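You operate a simulated robot arm through the tools that you are given. There is no shell and no other tool. Be economical: measure what you need, move in short steps, check, and stop when the job is done.

Carry out the task below with a simulated robot arm. There is one attempt and no reset: what you move stays moved.

TASK
Shut the upper drawer of the packing bench.
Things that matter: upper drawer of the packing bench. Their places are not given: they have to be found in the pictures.

It is judged by the outcome, as a careful person would: the job done as asked, and still so three seconds after it is handed in. It fails if anything else is knocked over, pushed out of place, dropped, spilled or broken.

THE ROBOT
A 7-joint arm with a two-finger parallel gripper, fixed in place. Base frame: the origin is at the foot of the arm, x ahead of it, y to its left, z up. Lengths are in cm, angles in degrees, forces in N, time in s.
With the tool pointing down near the work surface it reaches from about 16 to 66 cm from the base axis. Its first joint turns from -66.0 to 66.0 degrees. Payload 2.4 kg.
Tool frame: the origin (TCP) lies between the finger pads and is the grasp point; the fingertips stand 3 cm ahead of it; z points along the fingers, y is the line along which they close. The gripper opens to 9.4 cm. The fingers are 2.8 cm wide and 1 cm thick; the gripper's body (5 by 9.6 cm) begins 5.5 cm behind the TCP.
Orientation is told as [roll, pitch, yaw] about the base's x, y, z axes, in that order, counted from this pose: with the fingers straight down and closing along the base's y, the tool's x points along the base's -x, its y along +y and its z along -z.

THE INTERFACE
- The arm moves only by the tool nudge_tool. Its argument "moves" is a list of rows, each a list of 3 entries, a list of its own where there are three numbers: the turn, a rotation vector about the tool's x, y, z in degrees, then the shift along the tool's x, y, z in cm, then the gripper command, from -1 (fully open) to 1 (shut), values between in proportion. In form: [[[ax, ay, az], [x, y, z], jaw], ...]. A call has 1 to 12 rows; each row shifts and turns the commanded pose from where the row before left it, along the tool's axes as they then stand. A row lasts 0.2 s, in which the tool goes at most 5 cm and 8.6 degrees; a call with a longer step from one row to the next is refused whole, and so is a gripper value outside its range. A pose out of reach is approached as far as the arm can. The call stops where the force on the tool passes 40 N (or 10 N more than at its start, if that is more) or the arm is blocked; 0.2 s more then pass. The fingers move at their own pace (about 15.3 cm/s each) and stop on an object; they squeeze with about 28 N. The grip force told is the motor's: it shows also when the fingers shut on nothing. Time passes only in rows, and 0.2 s behind the last, so rows that do not move let the fingers close. It gives the time, the measured TCP pose, the force on the tool (base axes), the opening and the grip force at its end, in the units of the frame above (readings bear some noise), and new pictures: "pictures" is both (left out), scene, wrist or none.
- Cameras (640 x 400 px; columns grow to the right, rows downward): "scene" is fixed at [2.38, 46.31, 144.41]; the picture's right is [-0.86, -0.51, 0.00], its down [-0.28, 0.48, -0.83] and it looks along [0.42, -0.72, -0.56] (base axes); focal length 310 px, centre (320, 200). "wrist" rides on the gripper at [-3.7, 0, -5.8] in the tool frame; the picture's right is [0.00, -1.00, 0.00], its down [0.97, 0.00, -0.24] and it looks along [0.24, 0.00, 0.97] (tool axes); focal length 218 px, centre (320, 200).
- probe_pixels(camera, pixels): there is no depth. For up to 12 entries [column, row, z] of the newest picture of that camera ("zoom" is the newest enlarged one), the place [x, y] in the base frame at which the ray of that pixel passes the height z, good to about 0.2 cm. No time passes.
- enlarge(camera, box): a new picture of the part [left, top, right, bottom] of that camera's present view, enlarged. No time passes.
- close_job(): hands the job in; it is judged then, once.

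Work in short steps. Measure before you move; look again where a grasp or a placing could have gone wrong, and mend it. You have 60 turns and 120 pictures in all, the two below and enlarged ones among them. Open the gripper and draw the arm clear of the work before you hand the job in, unless the task says otherwise; then end with one line.

The tools are called after "Emit:" as name(argument=value, ...) on one line, values as JSON. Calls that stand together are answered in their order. nudge_tool: Moves the arm, as the interface text tells. Its arguments: {"type":"object","properties":{"moves":{"type":"array"},"pictures":{"type":"string","enum":["both","scene","wrist","none"]}},"required":["moves"]} The other tools are called the same way: probe_pixels (camera, pixels) gives the place at which the rays of pixels pass given heights; enlarge (camera, box) takes an enlarged picture of a part of a camera's view; close_job () hands the job in.

At the start:

```text
time_s: 0.0
tool_pos: [40.68, -6.17, 99.79]
ee_rot: [-0.1, -0.1, 0.0]
wrist_force: [-0.7, 0.1, -0.1]
gripper_width: 9.4
finger_force: 0.1
```

scene: 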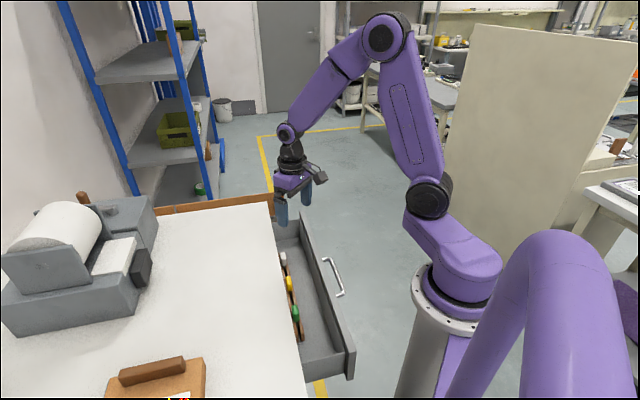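
wrist: 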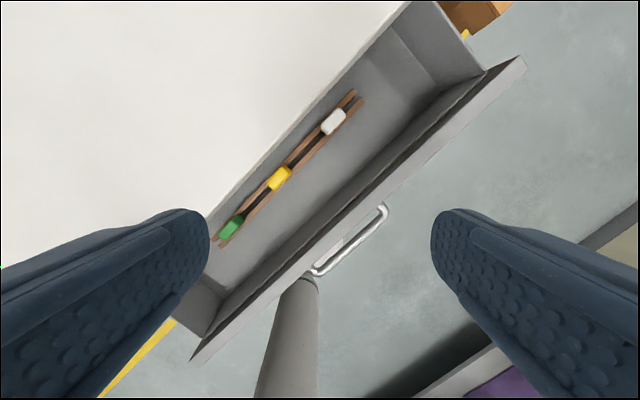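

The open drawer shows in the wrist view, with its front running from about (193,358) to (522,60) and its handle near (350,240). I'll probe the front edges at candidate heights in both views.

Emit:
probe_pixels(camera="wrist", pixels=[[193, 358, 70], [522, 60, 70], [193, 358, 66], [522, 60, 66], [317, 273, 62], [385, 208, 62], [400, 5, 70.9], [205, 215, 70.9], [193, 358, 60], [522, 60, 60]])

Emit:
enlarge(camera="scene", box=[240, 180, 400, 400])

Emit:
enlarge(camera="wrist", box=[180, 0, 540, 380])

```text
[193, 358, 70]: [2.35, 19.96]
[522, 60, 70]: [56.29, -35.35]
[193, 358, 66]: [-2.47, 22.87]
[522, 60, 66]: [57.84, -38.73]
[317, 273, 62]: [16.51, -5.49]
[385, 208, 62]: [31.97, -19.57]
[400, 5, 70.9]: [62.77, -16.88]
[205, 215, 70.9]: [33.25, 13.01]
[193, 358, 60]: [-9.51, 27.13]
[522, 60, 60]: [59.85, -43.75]
```

```text
1.82 times, centred on (320, 290) of scene
```

zoom: 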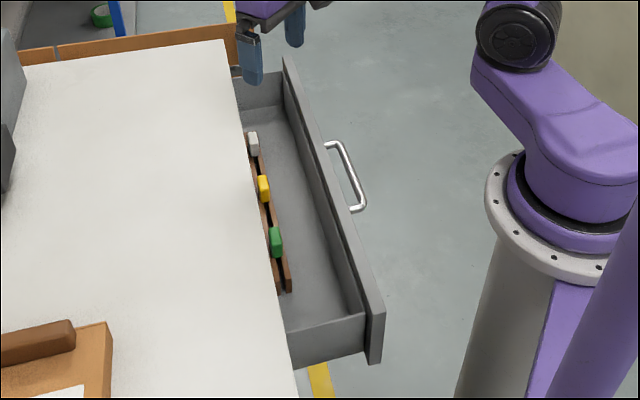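

```text
1.05 times, centred on (360, 190) of wrist
```

zoom: 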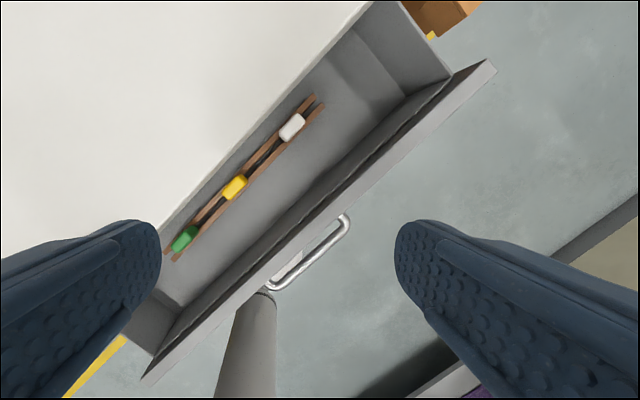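

The same front corners appear in the scene at about (300,212) and (356,351). I'll probe those to settle the height.

Emit:
probe_pixels(camera="scene", pixels=[[300, 212, 70], [356, 351, 70], [300, 212, 66], [356, 351, 66], [300, 212, 68], [356, 351, 68], [323, 258, 66], [342, 294, 66], [323, 258, 62], [342, 294, 62], [272, 205, 70.9], [303, 390, 70.9]])

Emit:
probe_pixels(camera="wrist", pixels=[[193, 358, 68], [522, 60, 68], [193, 358, 69], [522, 60, 69], [317, 273, 66], [385, 208, 66], [317, 273, 64], [385, 208, 64]])

```text
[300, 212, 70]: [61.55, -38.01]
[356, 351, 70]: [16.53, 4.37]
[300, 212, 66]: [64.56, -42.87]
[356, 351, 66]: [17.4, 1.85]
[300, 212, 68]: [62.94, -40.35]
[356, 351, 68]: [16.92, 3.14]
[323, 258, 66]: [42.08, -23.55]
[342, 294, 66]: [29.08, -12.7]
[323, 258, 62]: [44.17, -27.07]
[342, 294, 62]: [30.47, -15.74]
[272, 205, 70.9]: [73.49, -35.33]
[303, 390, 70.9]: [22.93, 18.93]
```

```text
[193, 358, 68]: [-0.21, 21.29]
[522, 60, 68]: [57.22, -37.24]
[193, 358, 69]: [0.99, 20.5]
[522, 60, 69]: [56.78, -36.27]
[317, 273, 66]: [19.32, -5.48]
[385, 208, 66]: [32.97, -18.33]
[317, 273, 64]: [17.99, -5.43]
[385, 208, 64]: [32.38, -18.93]
```

Triangulating both views puts the front's top edge at z≈81, from about (14.7,11) to (52.4,-26). The handle bar is at z≈76, from (25.5,-5.5) to (36.3,-15), and the drawer closes along (+0.71,+0.71). I'll move back from the handle while staying high, then yaw 45° with the gripper shut.

Emit:
nudge_tool(moves=[[[0, 0, 0], [3.55, -2.1, 0], 1], [[0, 0, 0], [3.55, -2.1, 0], 1], [[0, 0, 0], [3.55, -2.1, 0], 1], [[0, 0, 0], [3.55, -2.1, 0], 1], [[0, 0, -7.5], [0, 0, 0], 1], [[0, 0, -7.5], [0, 0, 0], 1], [[0, 0, -7.5], [0, 0, 0], 1], [[0, 0, -7.5], [0, 0, 0], 1], [[0, 0, -7.5], [0, 0, 0], 1], [[0, 0, -7.5], [0, 0, 0], 1], [[0, 0, 0], [0, 0, 0], 1]])

```text
time_s: 2.4
tool_pos: [26.61, -14.58, 99.81]
ee_rot: [0.0, 0.0, 45.1]
wrist_force: [0.1, 0.4, 0.2]
gripper_width: 0.02
finger_force: 28.1
```

scene: 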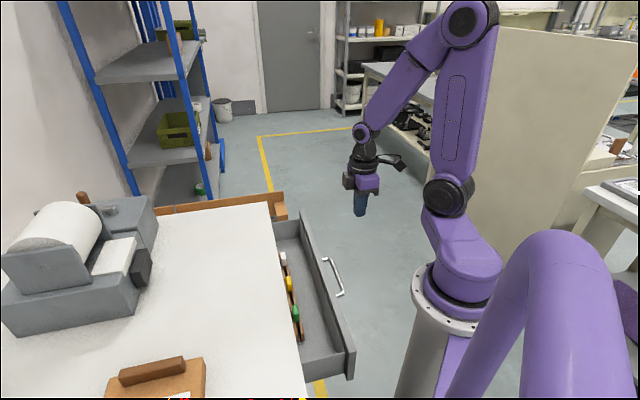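
wrist: 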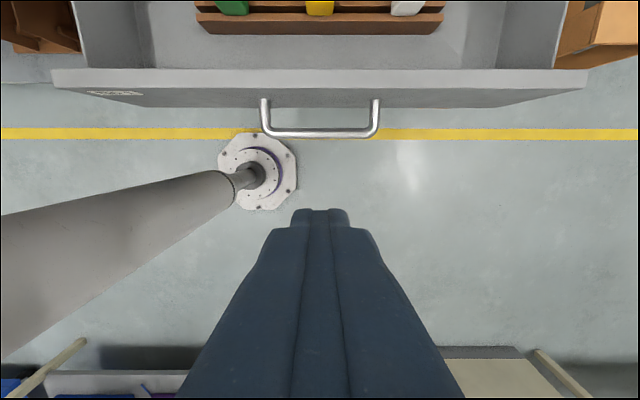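

The wrist view now faces the drawer squarely, with the handle bar centred at (320,133). I'll check the height estimates from this new viewpoint.

Emit:
probe_pixels(camera="wrist", pixels=[[262, 133, 76], [379, 133, 76], [262, 133, 74], [379, 133, 74], [52, 88, 81], [586, 88, 81], [320, 133, 76]])

Emit:
probe_pixels(camera="scene", pixels=[[323, 260, 76], [342, 295, 76], [323, 260, 74], [342, 295, 74], [300, 212, 81], [355, 351, 81]])

Emit:
enlarge(camera="scene", box=[260, 190, 370, 390])

```text
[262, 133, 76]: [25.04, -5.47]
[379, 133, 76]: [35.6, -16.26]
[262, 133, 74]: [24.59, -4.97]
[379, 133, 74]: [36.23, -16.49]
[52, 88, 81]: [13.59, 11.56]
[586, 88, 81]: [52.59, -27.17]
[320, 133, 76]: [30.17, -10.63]
```

```text
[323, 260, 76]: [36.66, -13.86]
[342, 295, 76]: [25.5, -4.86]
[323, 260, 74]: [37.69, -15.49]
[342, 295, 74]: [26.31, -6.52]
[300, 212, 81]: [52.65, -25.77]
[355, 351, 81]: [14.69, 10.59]
```

```text
2.00 times, centred on (315, 290) of scene
```

zoom: 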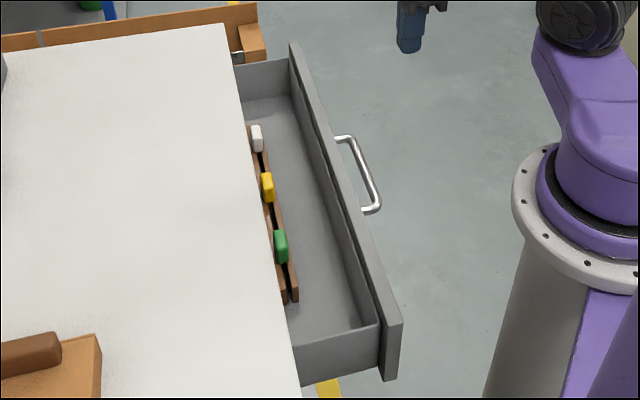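

Bar height is confirmed at about 75.5 with its outer face about 5 cm ahead of the tool. I'll tilt the fingers 30° forward so the gripper body and camera stay clear of the bench, then descend about 23 cm in front of the bar.

Emit:
nudge_tool(moves=[[[0, -7.5, 0], [0, 0, 0], 1], [[0, -7.5, 0], [0, 0, 0], 1], [[0, -7.5, 0], [0, 0, 0], 1], [[0, -7.5, 0], [0, 0, 0], 1], [[0, 0, 0], [1.9, 0, 3.29], 1], [[0, 0, 0], [1.9, 0, 3.29], 1], [[0, 0, 0], [1.9, 0, 3.29], 1], [[0, 0, 0], [1.9, 0, 3.29], 1], [[0, 0, 0], [1.9, 0, 3.29], 1], [[0, 0, 0], [1.9, 0, 3.29], 1], [[0, 0, 0], [0, 0, 0], 1]])

```text
time_s: 4.8
tool_pos: [36.47, -20.5, 84.78]
ee_rot: [0.4, -29.9, 44.9]
wrist_force: [-0.6, 0.8, -0.1]
gripper_width: 0.01
finger_force: 28.4
out of reach, approached as far as the arm can: row 1, 2, 3, 4, 5, 7, 8, 9, 10
```

scene: 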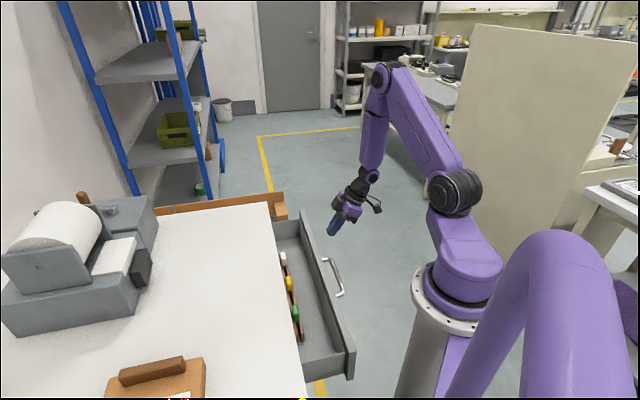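
wrist: 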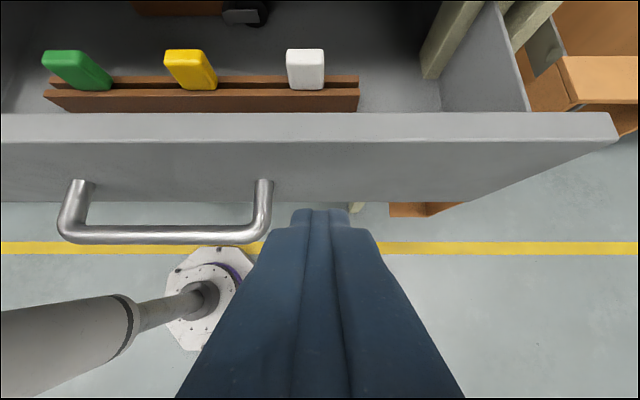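

The 30° tilt is out of reach this close to the base, and the tool ended at (36.5,-20.5,84.8), to the right of the handle and free of contact. I'll ease the tilt to 15° and see what pose results.

Emit:
nudge_tool(moves=[[[0, 7.5, 0], [0, 0, 0], 1], [[0, 7.5, 0], [0, 0, 0], 1], [[0, 0, 0], [0, 0, 0], 1]], pictures="none")

```text
time_s: 5.6
tool_pos: [36.54, -20.41, 84.71]
ee_rot: [0.0, -15.0, 44.8]
wrist_force: [0.9, 0.1, 0.7]
gripper_width: 0.0
finger_force: 27.9
```

The commanded pose restarts from where the arm actually got to. Next I'll slide left to line up with the handle centre while backing off 2.5 cm.

Emit:
nudge_tool(moves=[[[0, 0, 0], [0.604, 2.75, -0.162], 1], [[0, 0, 0], [0.604, 2.75, -0.162], 1], [[0, 0, 0], [0.604, 2.75, -0.162], 1], [[0, 0, 0], [0.604, 2.75, -0.162], 1], [[0, 0, 0], [0, 0, 0], 1]])

```text
time_s: 6.8
tool_pos: [30.35, -15.65, 88.45]
ee_rot: [0.2, -14.8, 45.0]
wrist_force: [-0.1, 0.5, 0.1]
gripper_width: 0.0
finger_force: 28.3
out of reach, approached as far as the arm can: row 2, 3, 4
```

scene: 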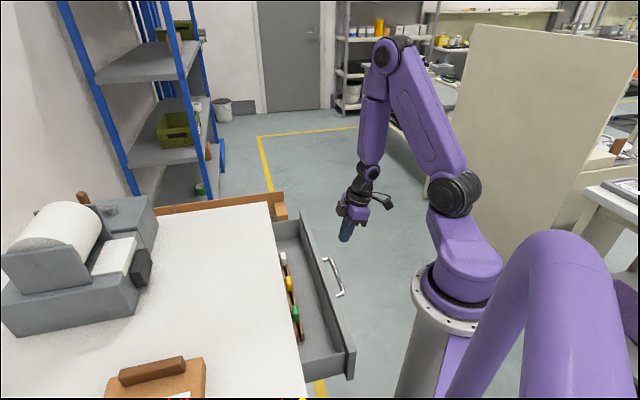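
wrist: 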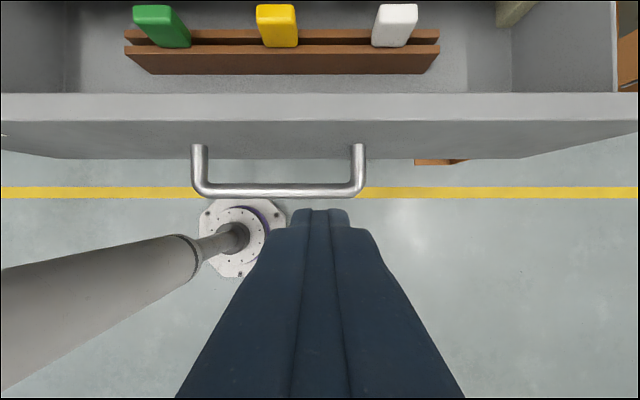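

Reach still limits the tilt this close in, so I'll go vertical, which should reach lower. The tool is at u≈32.5 along the bar, which spans 21.5 to 36.7, so I'll straighten, shift 2 cm left and descend partway to check.

Emit:
nudge_tool(moves=[[[0, 7.5, 0], [0, 0, 0], 1], [[0, 7.5, 0], [0, 0, 0], 1], [[0, 0, 0], [0.6, 2, 0], 1], [[0, 0, 0], [0, 0, 2.5], 1], [[0, 0, 0], [0, 0, 2.5], 1], [[0, 0, 0], [0, 0, 0], 1]])

```text
time_s: 8.2
tool_pos: [29.81, -15.64, 84.0]
ee_rot: [-0.3, 0.3, 44.9]
wrist_force: [0.7, 0.1, 0.2]
gripper_width: 0.0
finger_force: 28.0
out of reach, approached as far as the arm can: row 3, 5
```

scene: 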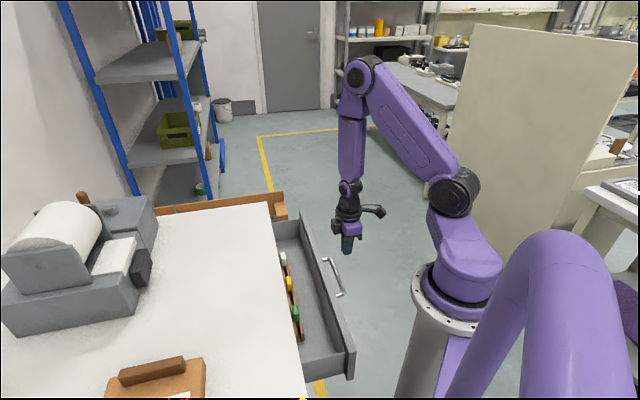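
wrist: 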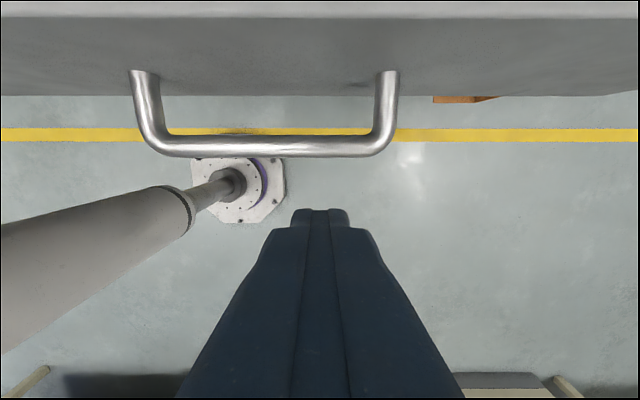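

The bar's outer face is about 1.9 cm ahead of the fingers and the tool is still clear. I'll continue straight down.

Emit:
nudge_tool(moves=[[[0, 0, 0], [0, 0, 1.2], 1], [[0, 0, 0], [0, 0, 1.2], 1], [[0, 0, 0], [0, 0, 1.2], 1], [[0, 0, 0], [0, 0, 0], 1]])

```text
time_s: 9.2
tool_pos: [29.77, -15.64, 80.45]
ee_rot: [0.0, 0.0, 44.9]
wrist_force: [0.0, -0.2, -0.5]
gripper_width: 0.0
finger_force: 28.1
```

scene: 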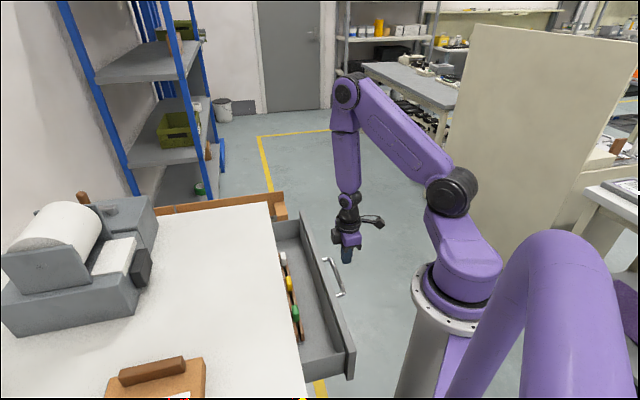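
wrist: 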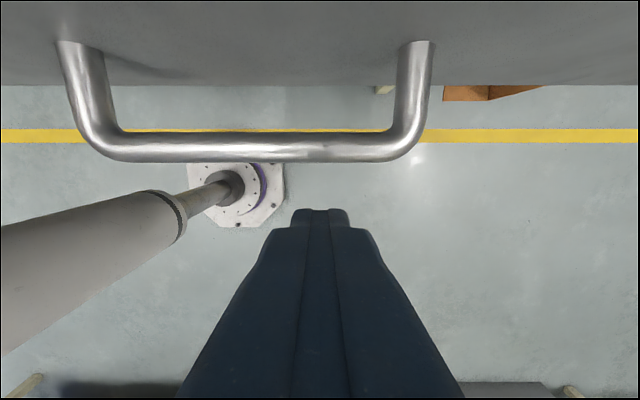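

The move went fully through. I'll go 3.7 cm lower and slide about 2.5 cm left along the bar toward its middle.

Emit:
nudge_tool(moves=[[[0, 0, 0], [0, 0, 1.3], 1], [[0, 0, 0], [0, 0, 1.2], 1], [[0, 0, 0], [0, 0, 1.2], 1], [[0, 0, 0], [0, 1.25, 0], 1], [[0, 0, 0], [0, 1.25, 0], 1], [[0, 0, 0], [0, 0, 0], 1]])

```text
time_s: 10.6
tool_pos: [28.06, -13.85, 76.8]
ee_rot: [0.0, 0.0, 44.9]
wrist_force: [0.6, 0.2, -0.7]
gripper_width: 0.01
finger_force: 28.4
```

scene: 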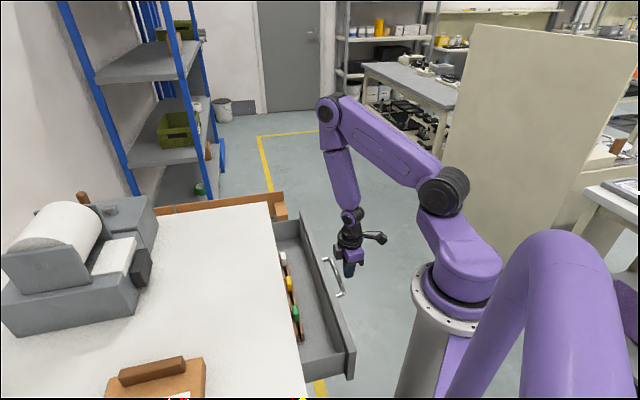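
wrist: 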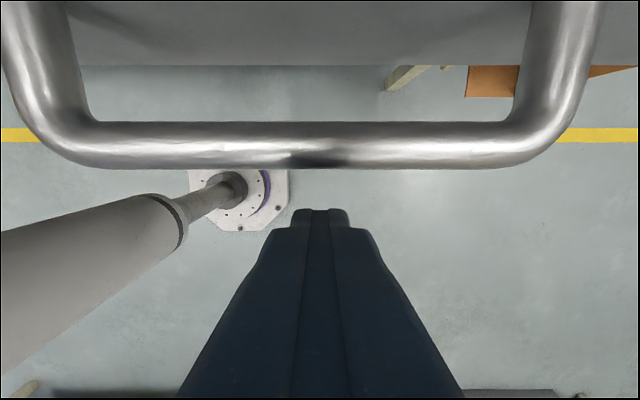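

The fingers face the middle of the bar with a gap of about 2 cm. I'll push forward (tool -x) gently for 5 cm.

Emit:
nudge_tool(moves=[[[0, 0, 0], [-0.7, 0, 0], 1], [[0, 0, 0], [-0.7, 0, 0], 1], [[0, 0, 0], [-0.7, 0, 0], 1], [[0, 0, 0], [-0.7, 0, 0], 1], [[0, 0, 0], [-0.7, 0, 0], 1], [[0, 0, 0], [-0.7, 0, 0], 1], [[0, 0, 0], [-0.7, 0, 0], 1], [[0, 0, 0], [0, 0, 0], 1]])

```text
time_s: 12.4
tool_pos: [31.37, -10.31, 76.69]
ee_rot: [0.0, 0.0, 45.0]
wrist_force: [0.2, 0.4, -0.3]
gripper_width: 0.0
finger_force: 28.1
```

scene: 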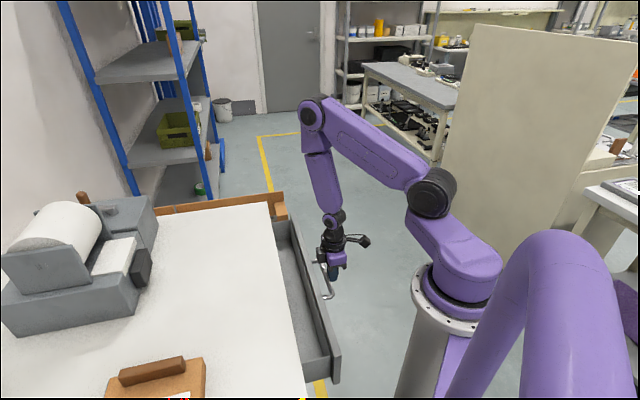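
wrist: 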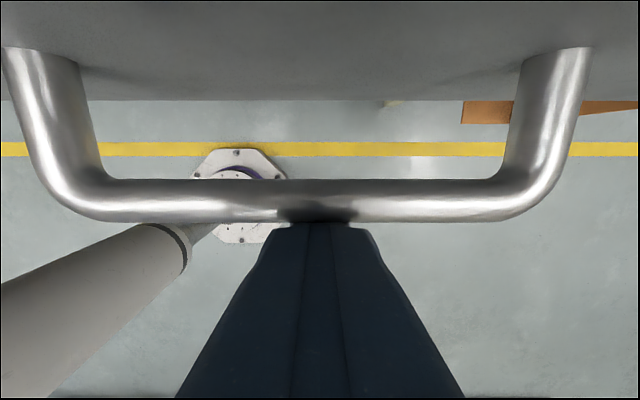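

The bar is against the fingers and the drawer is moving with almost no force. There is more reach here, so I'll tilt 15° forward to keep the camera and body clear of the bench, and push a little further.

Emit:
nudge_tool(moves=[[[0, -5, 0], [0, 0, 0], 1], [[0, -5, 0], [0, 0, 0], 1], [[0, -5, 0], [0, 0, 0], 1], [[0, 0, 0], [-0.68, 0, 0.18], 1], [[0, 0, 0], [-0.68, 0, 0.18], 1], [[0, 0, 0], [-0.68, 0, 0.18], 1], [[0, 0, 0], [0, 0, 0], 1]])

```text
time_s: 14.0
tool_pos: [33.03, -8.98, 76.77]
ee_rot: [0.0, -15.0, 45.0]
wrist_force: [0.0, -0.2, 0.1]
gripper_width: 0.0
finger_force: 27.9
```

scene: 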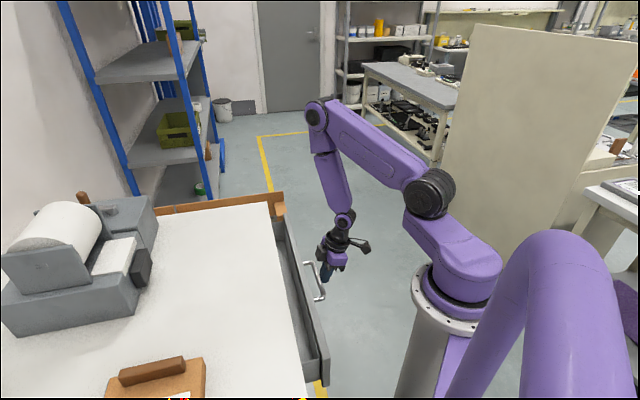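
wrist: 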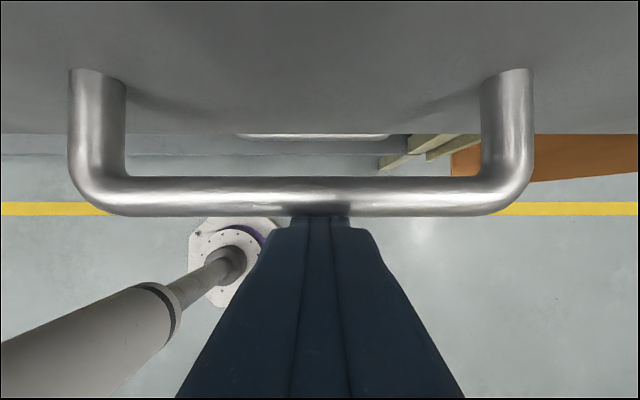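

The tilt worked and the drawer is over half shut. I'll keep pushing, 4.2 cm more.

Emit:
nudge_tool(moves=[[[0, 0, 0], [-0.68, 0, 0.18], 1], [[0, 0, 0], [-0.68, 0, 0.18], 1], [[0, 0, 0], [-0.68, 0, 0.18], 1], [[0, 0, 0], [-0.68, 0, 0.18], 1], [[0, 0, 0], [-0.68, 0, 0.18], 1], [[0, 0, 0], [-0.68, 0, 0.18], 1], [[0, 0, 0], [0, 0, 0], 1]])

```text
time_s: 15.6
tool_pos: [36.06, -5.91, 76.86]
ee_rot: [0.0, -15.0, 44.9]
wrist_force: [-0.9, 0.5, -0.5]
gripper_width: 0.0
finger_force: 27.9
```

scene: 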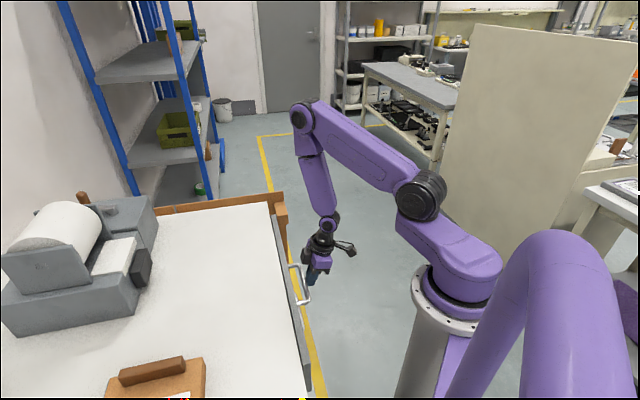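
wrist: 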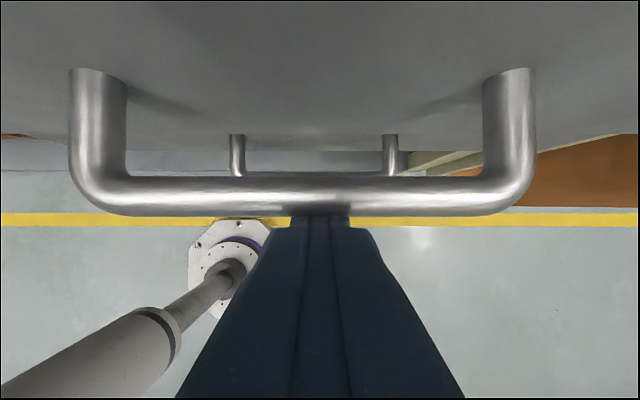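

Only a thin strip of the drawer front still shows beyond the bench edge. I'll push in smaller steps and watch the force for the end stop.

Emit:
nudge_tool(moves=[[[0, 0, 0], [-0.39, 0, 0.1], 1], [[0, 0, 0], [-0.39, 0, 0.1], 1], [[0, 0, 0], [-0.39, 0, 0.1], 1], [[0, 0, 0], [-0.39, 0, 0.1], 1], [[0, 0, 0], [-0.39, 0, 0.1], 1], [[0, 0, 0], [-0.39, 0, 0.1], 1], [[0, 0, 0], [0, 0, 0], 1]])

```text
time_s: 17.2
tool_pos: [37.35, -4.35, 76.81]
ee_rot: [0.3, -14.6, 44.6]
wrist_force: [-14.1, -19.9, 0.5]
gripper_width: 0.01
finger_force: 28.7
```

scene: 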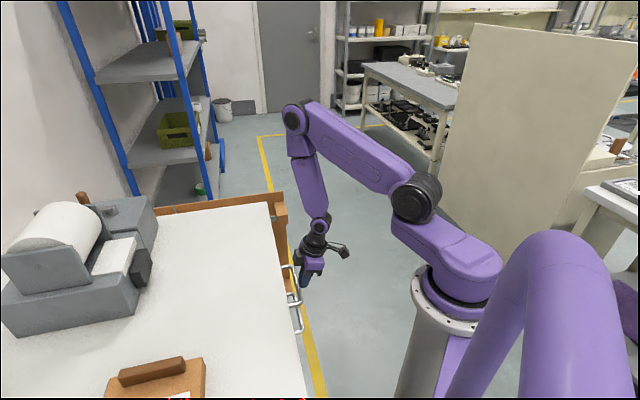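
wrist: 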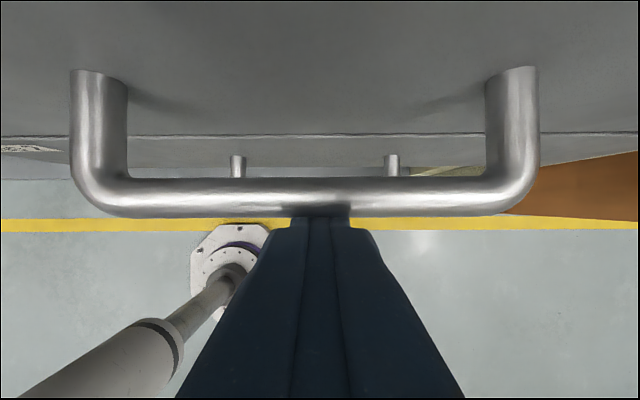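

Force has risen to about 24 N against the push, and the front sits flush with the lower drawer's, so this looks like the end stop. I'll press a little more to confirm, then back off.

Emit:
nudge_tool(moves=[[[0, 0, 0], [-0.3, 0, 0.08], 1], [[0, 0, 0], [0, 0, 0], 1]], pictures="none")

Emit:
nudge_tool(moves=[[[0, 0, 0], [0.5, 0, -0.13], 1], [[0, 0, 0], [1, 0, -0.26], 1], [[0, 0, 0], [1, 0, -0.26], 1], [[0, 0, 0], [1, 0, -0.26], 1], [[0, 0, 0], [1, 0, -0.26], 1], [[0, 0, 0], [0, 0, 0], 1]])

```text
time_s: 17.7
tool_pos: [37.46, -4.31, 76.82]
ee_rot: [0.5, -14.3, 44.2]
wrist_force: [-1.7, -2.6, -0.5]
gripper_width: 0.02
finger_force: 28.1
stopped in row 2: the force on the tool passed its limit (the readings are from after the stop); the commanded pose is now the measured one
```

```text
time_s: 19.1
tool_pos: [34.14, -7.42, 76.72]
ee_rot: [0.4, -14.2, 44.4]
wrist_force: [-1.0, 0.0, -0.4]
gripper_width: 0.02
finger_force: 28.2
```

scene: 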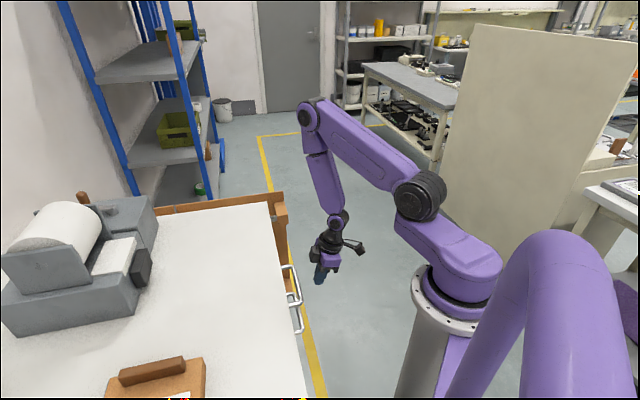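
wrist: 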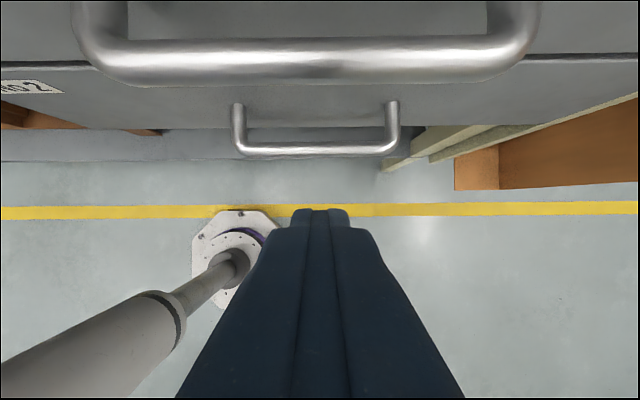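

The hard stop is confirmed and the drawer stayed shut when I backed off. I'll raise the arm clear, opening the gripper above.

Emit:
nudge_tool(moves=[[[0, 0, 0], [0, 0, -2.5], 1], [[0, 0, 0], [0, 0, -2.5], 1], [[0, 0, 0], [0, 0, -2.5], 1], [[0, 0, 0], [0, 0, -2.5], 1], [[0, 0, 0], [0, 0, -2.5], 1], [[0, 0, 0], [0, 0, -2.5], 1], [[0, 0, 0], [0, 0, -2.5], -1], [[0, 0, 0], [0, 0, -2], -1], [[0, 0, 0], [0, 0, 0], -1], [[0, 0, 0], [0, 0, 0], -1]])

Emit:
enlarge(camera="scene", box=[220, 190, 360, 400])

```text
time_s: 21.3
tool_pos: [30.75, -11.03, 95.8]
ee_rot: [0.5, -14.2, 44.3]
wrist_force: [-0.6, 0.4, 0.2]
gripper_width: 9.4
finger_force: 0.0
```

scene: 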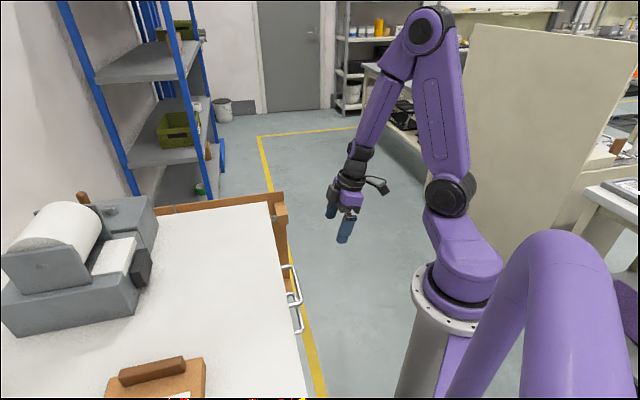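
wrist: 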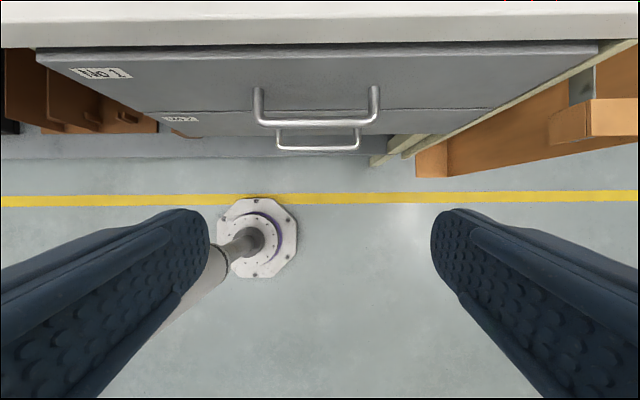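

```text
1.90 times, centred on (290, 295) of scene
```

zoom: 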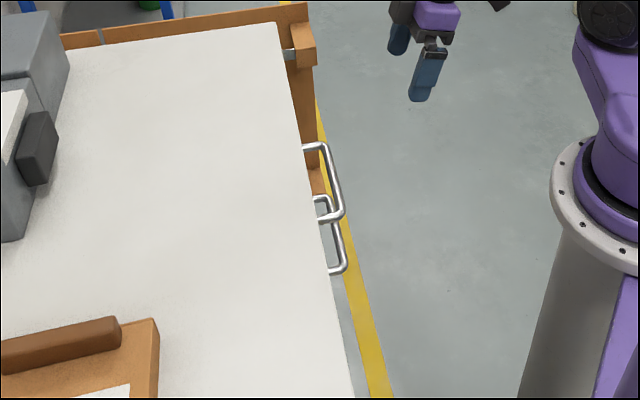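

The drawer front (label "No 1") sits under the bench edge, flush with the lower drawer. The arm is clear and the gripper is open, so I'm handing it in.

Emit:
close_job()

```text
The job is handed in.
```

The upper drawer of the packing bench is shut against its stop, nothing else appears disturbed in the pictures, and the arm is drawn clear with the gripper open.
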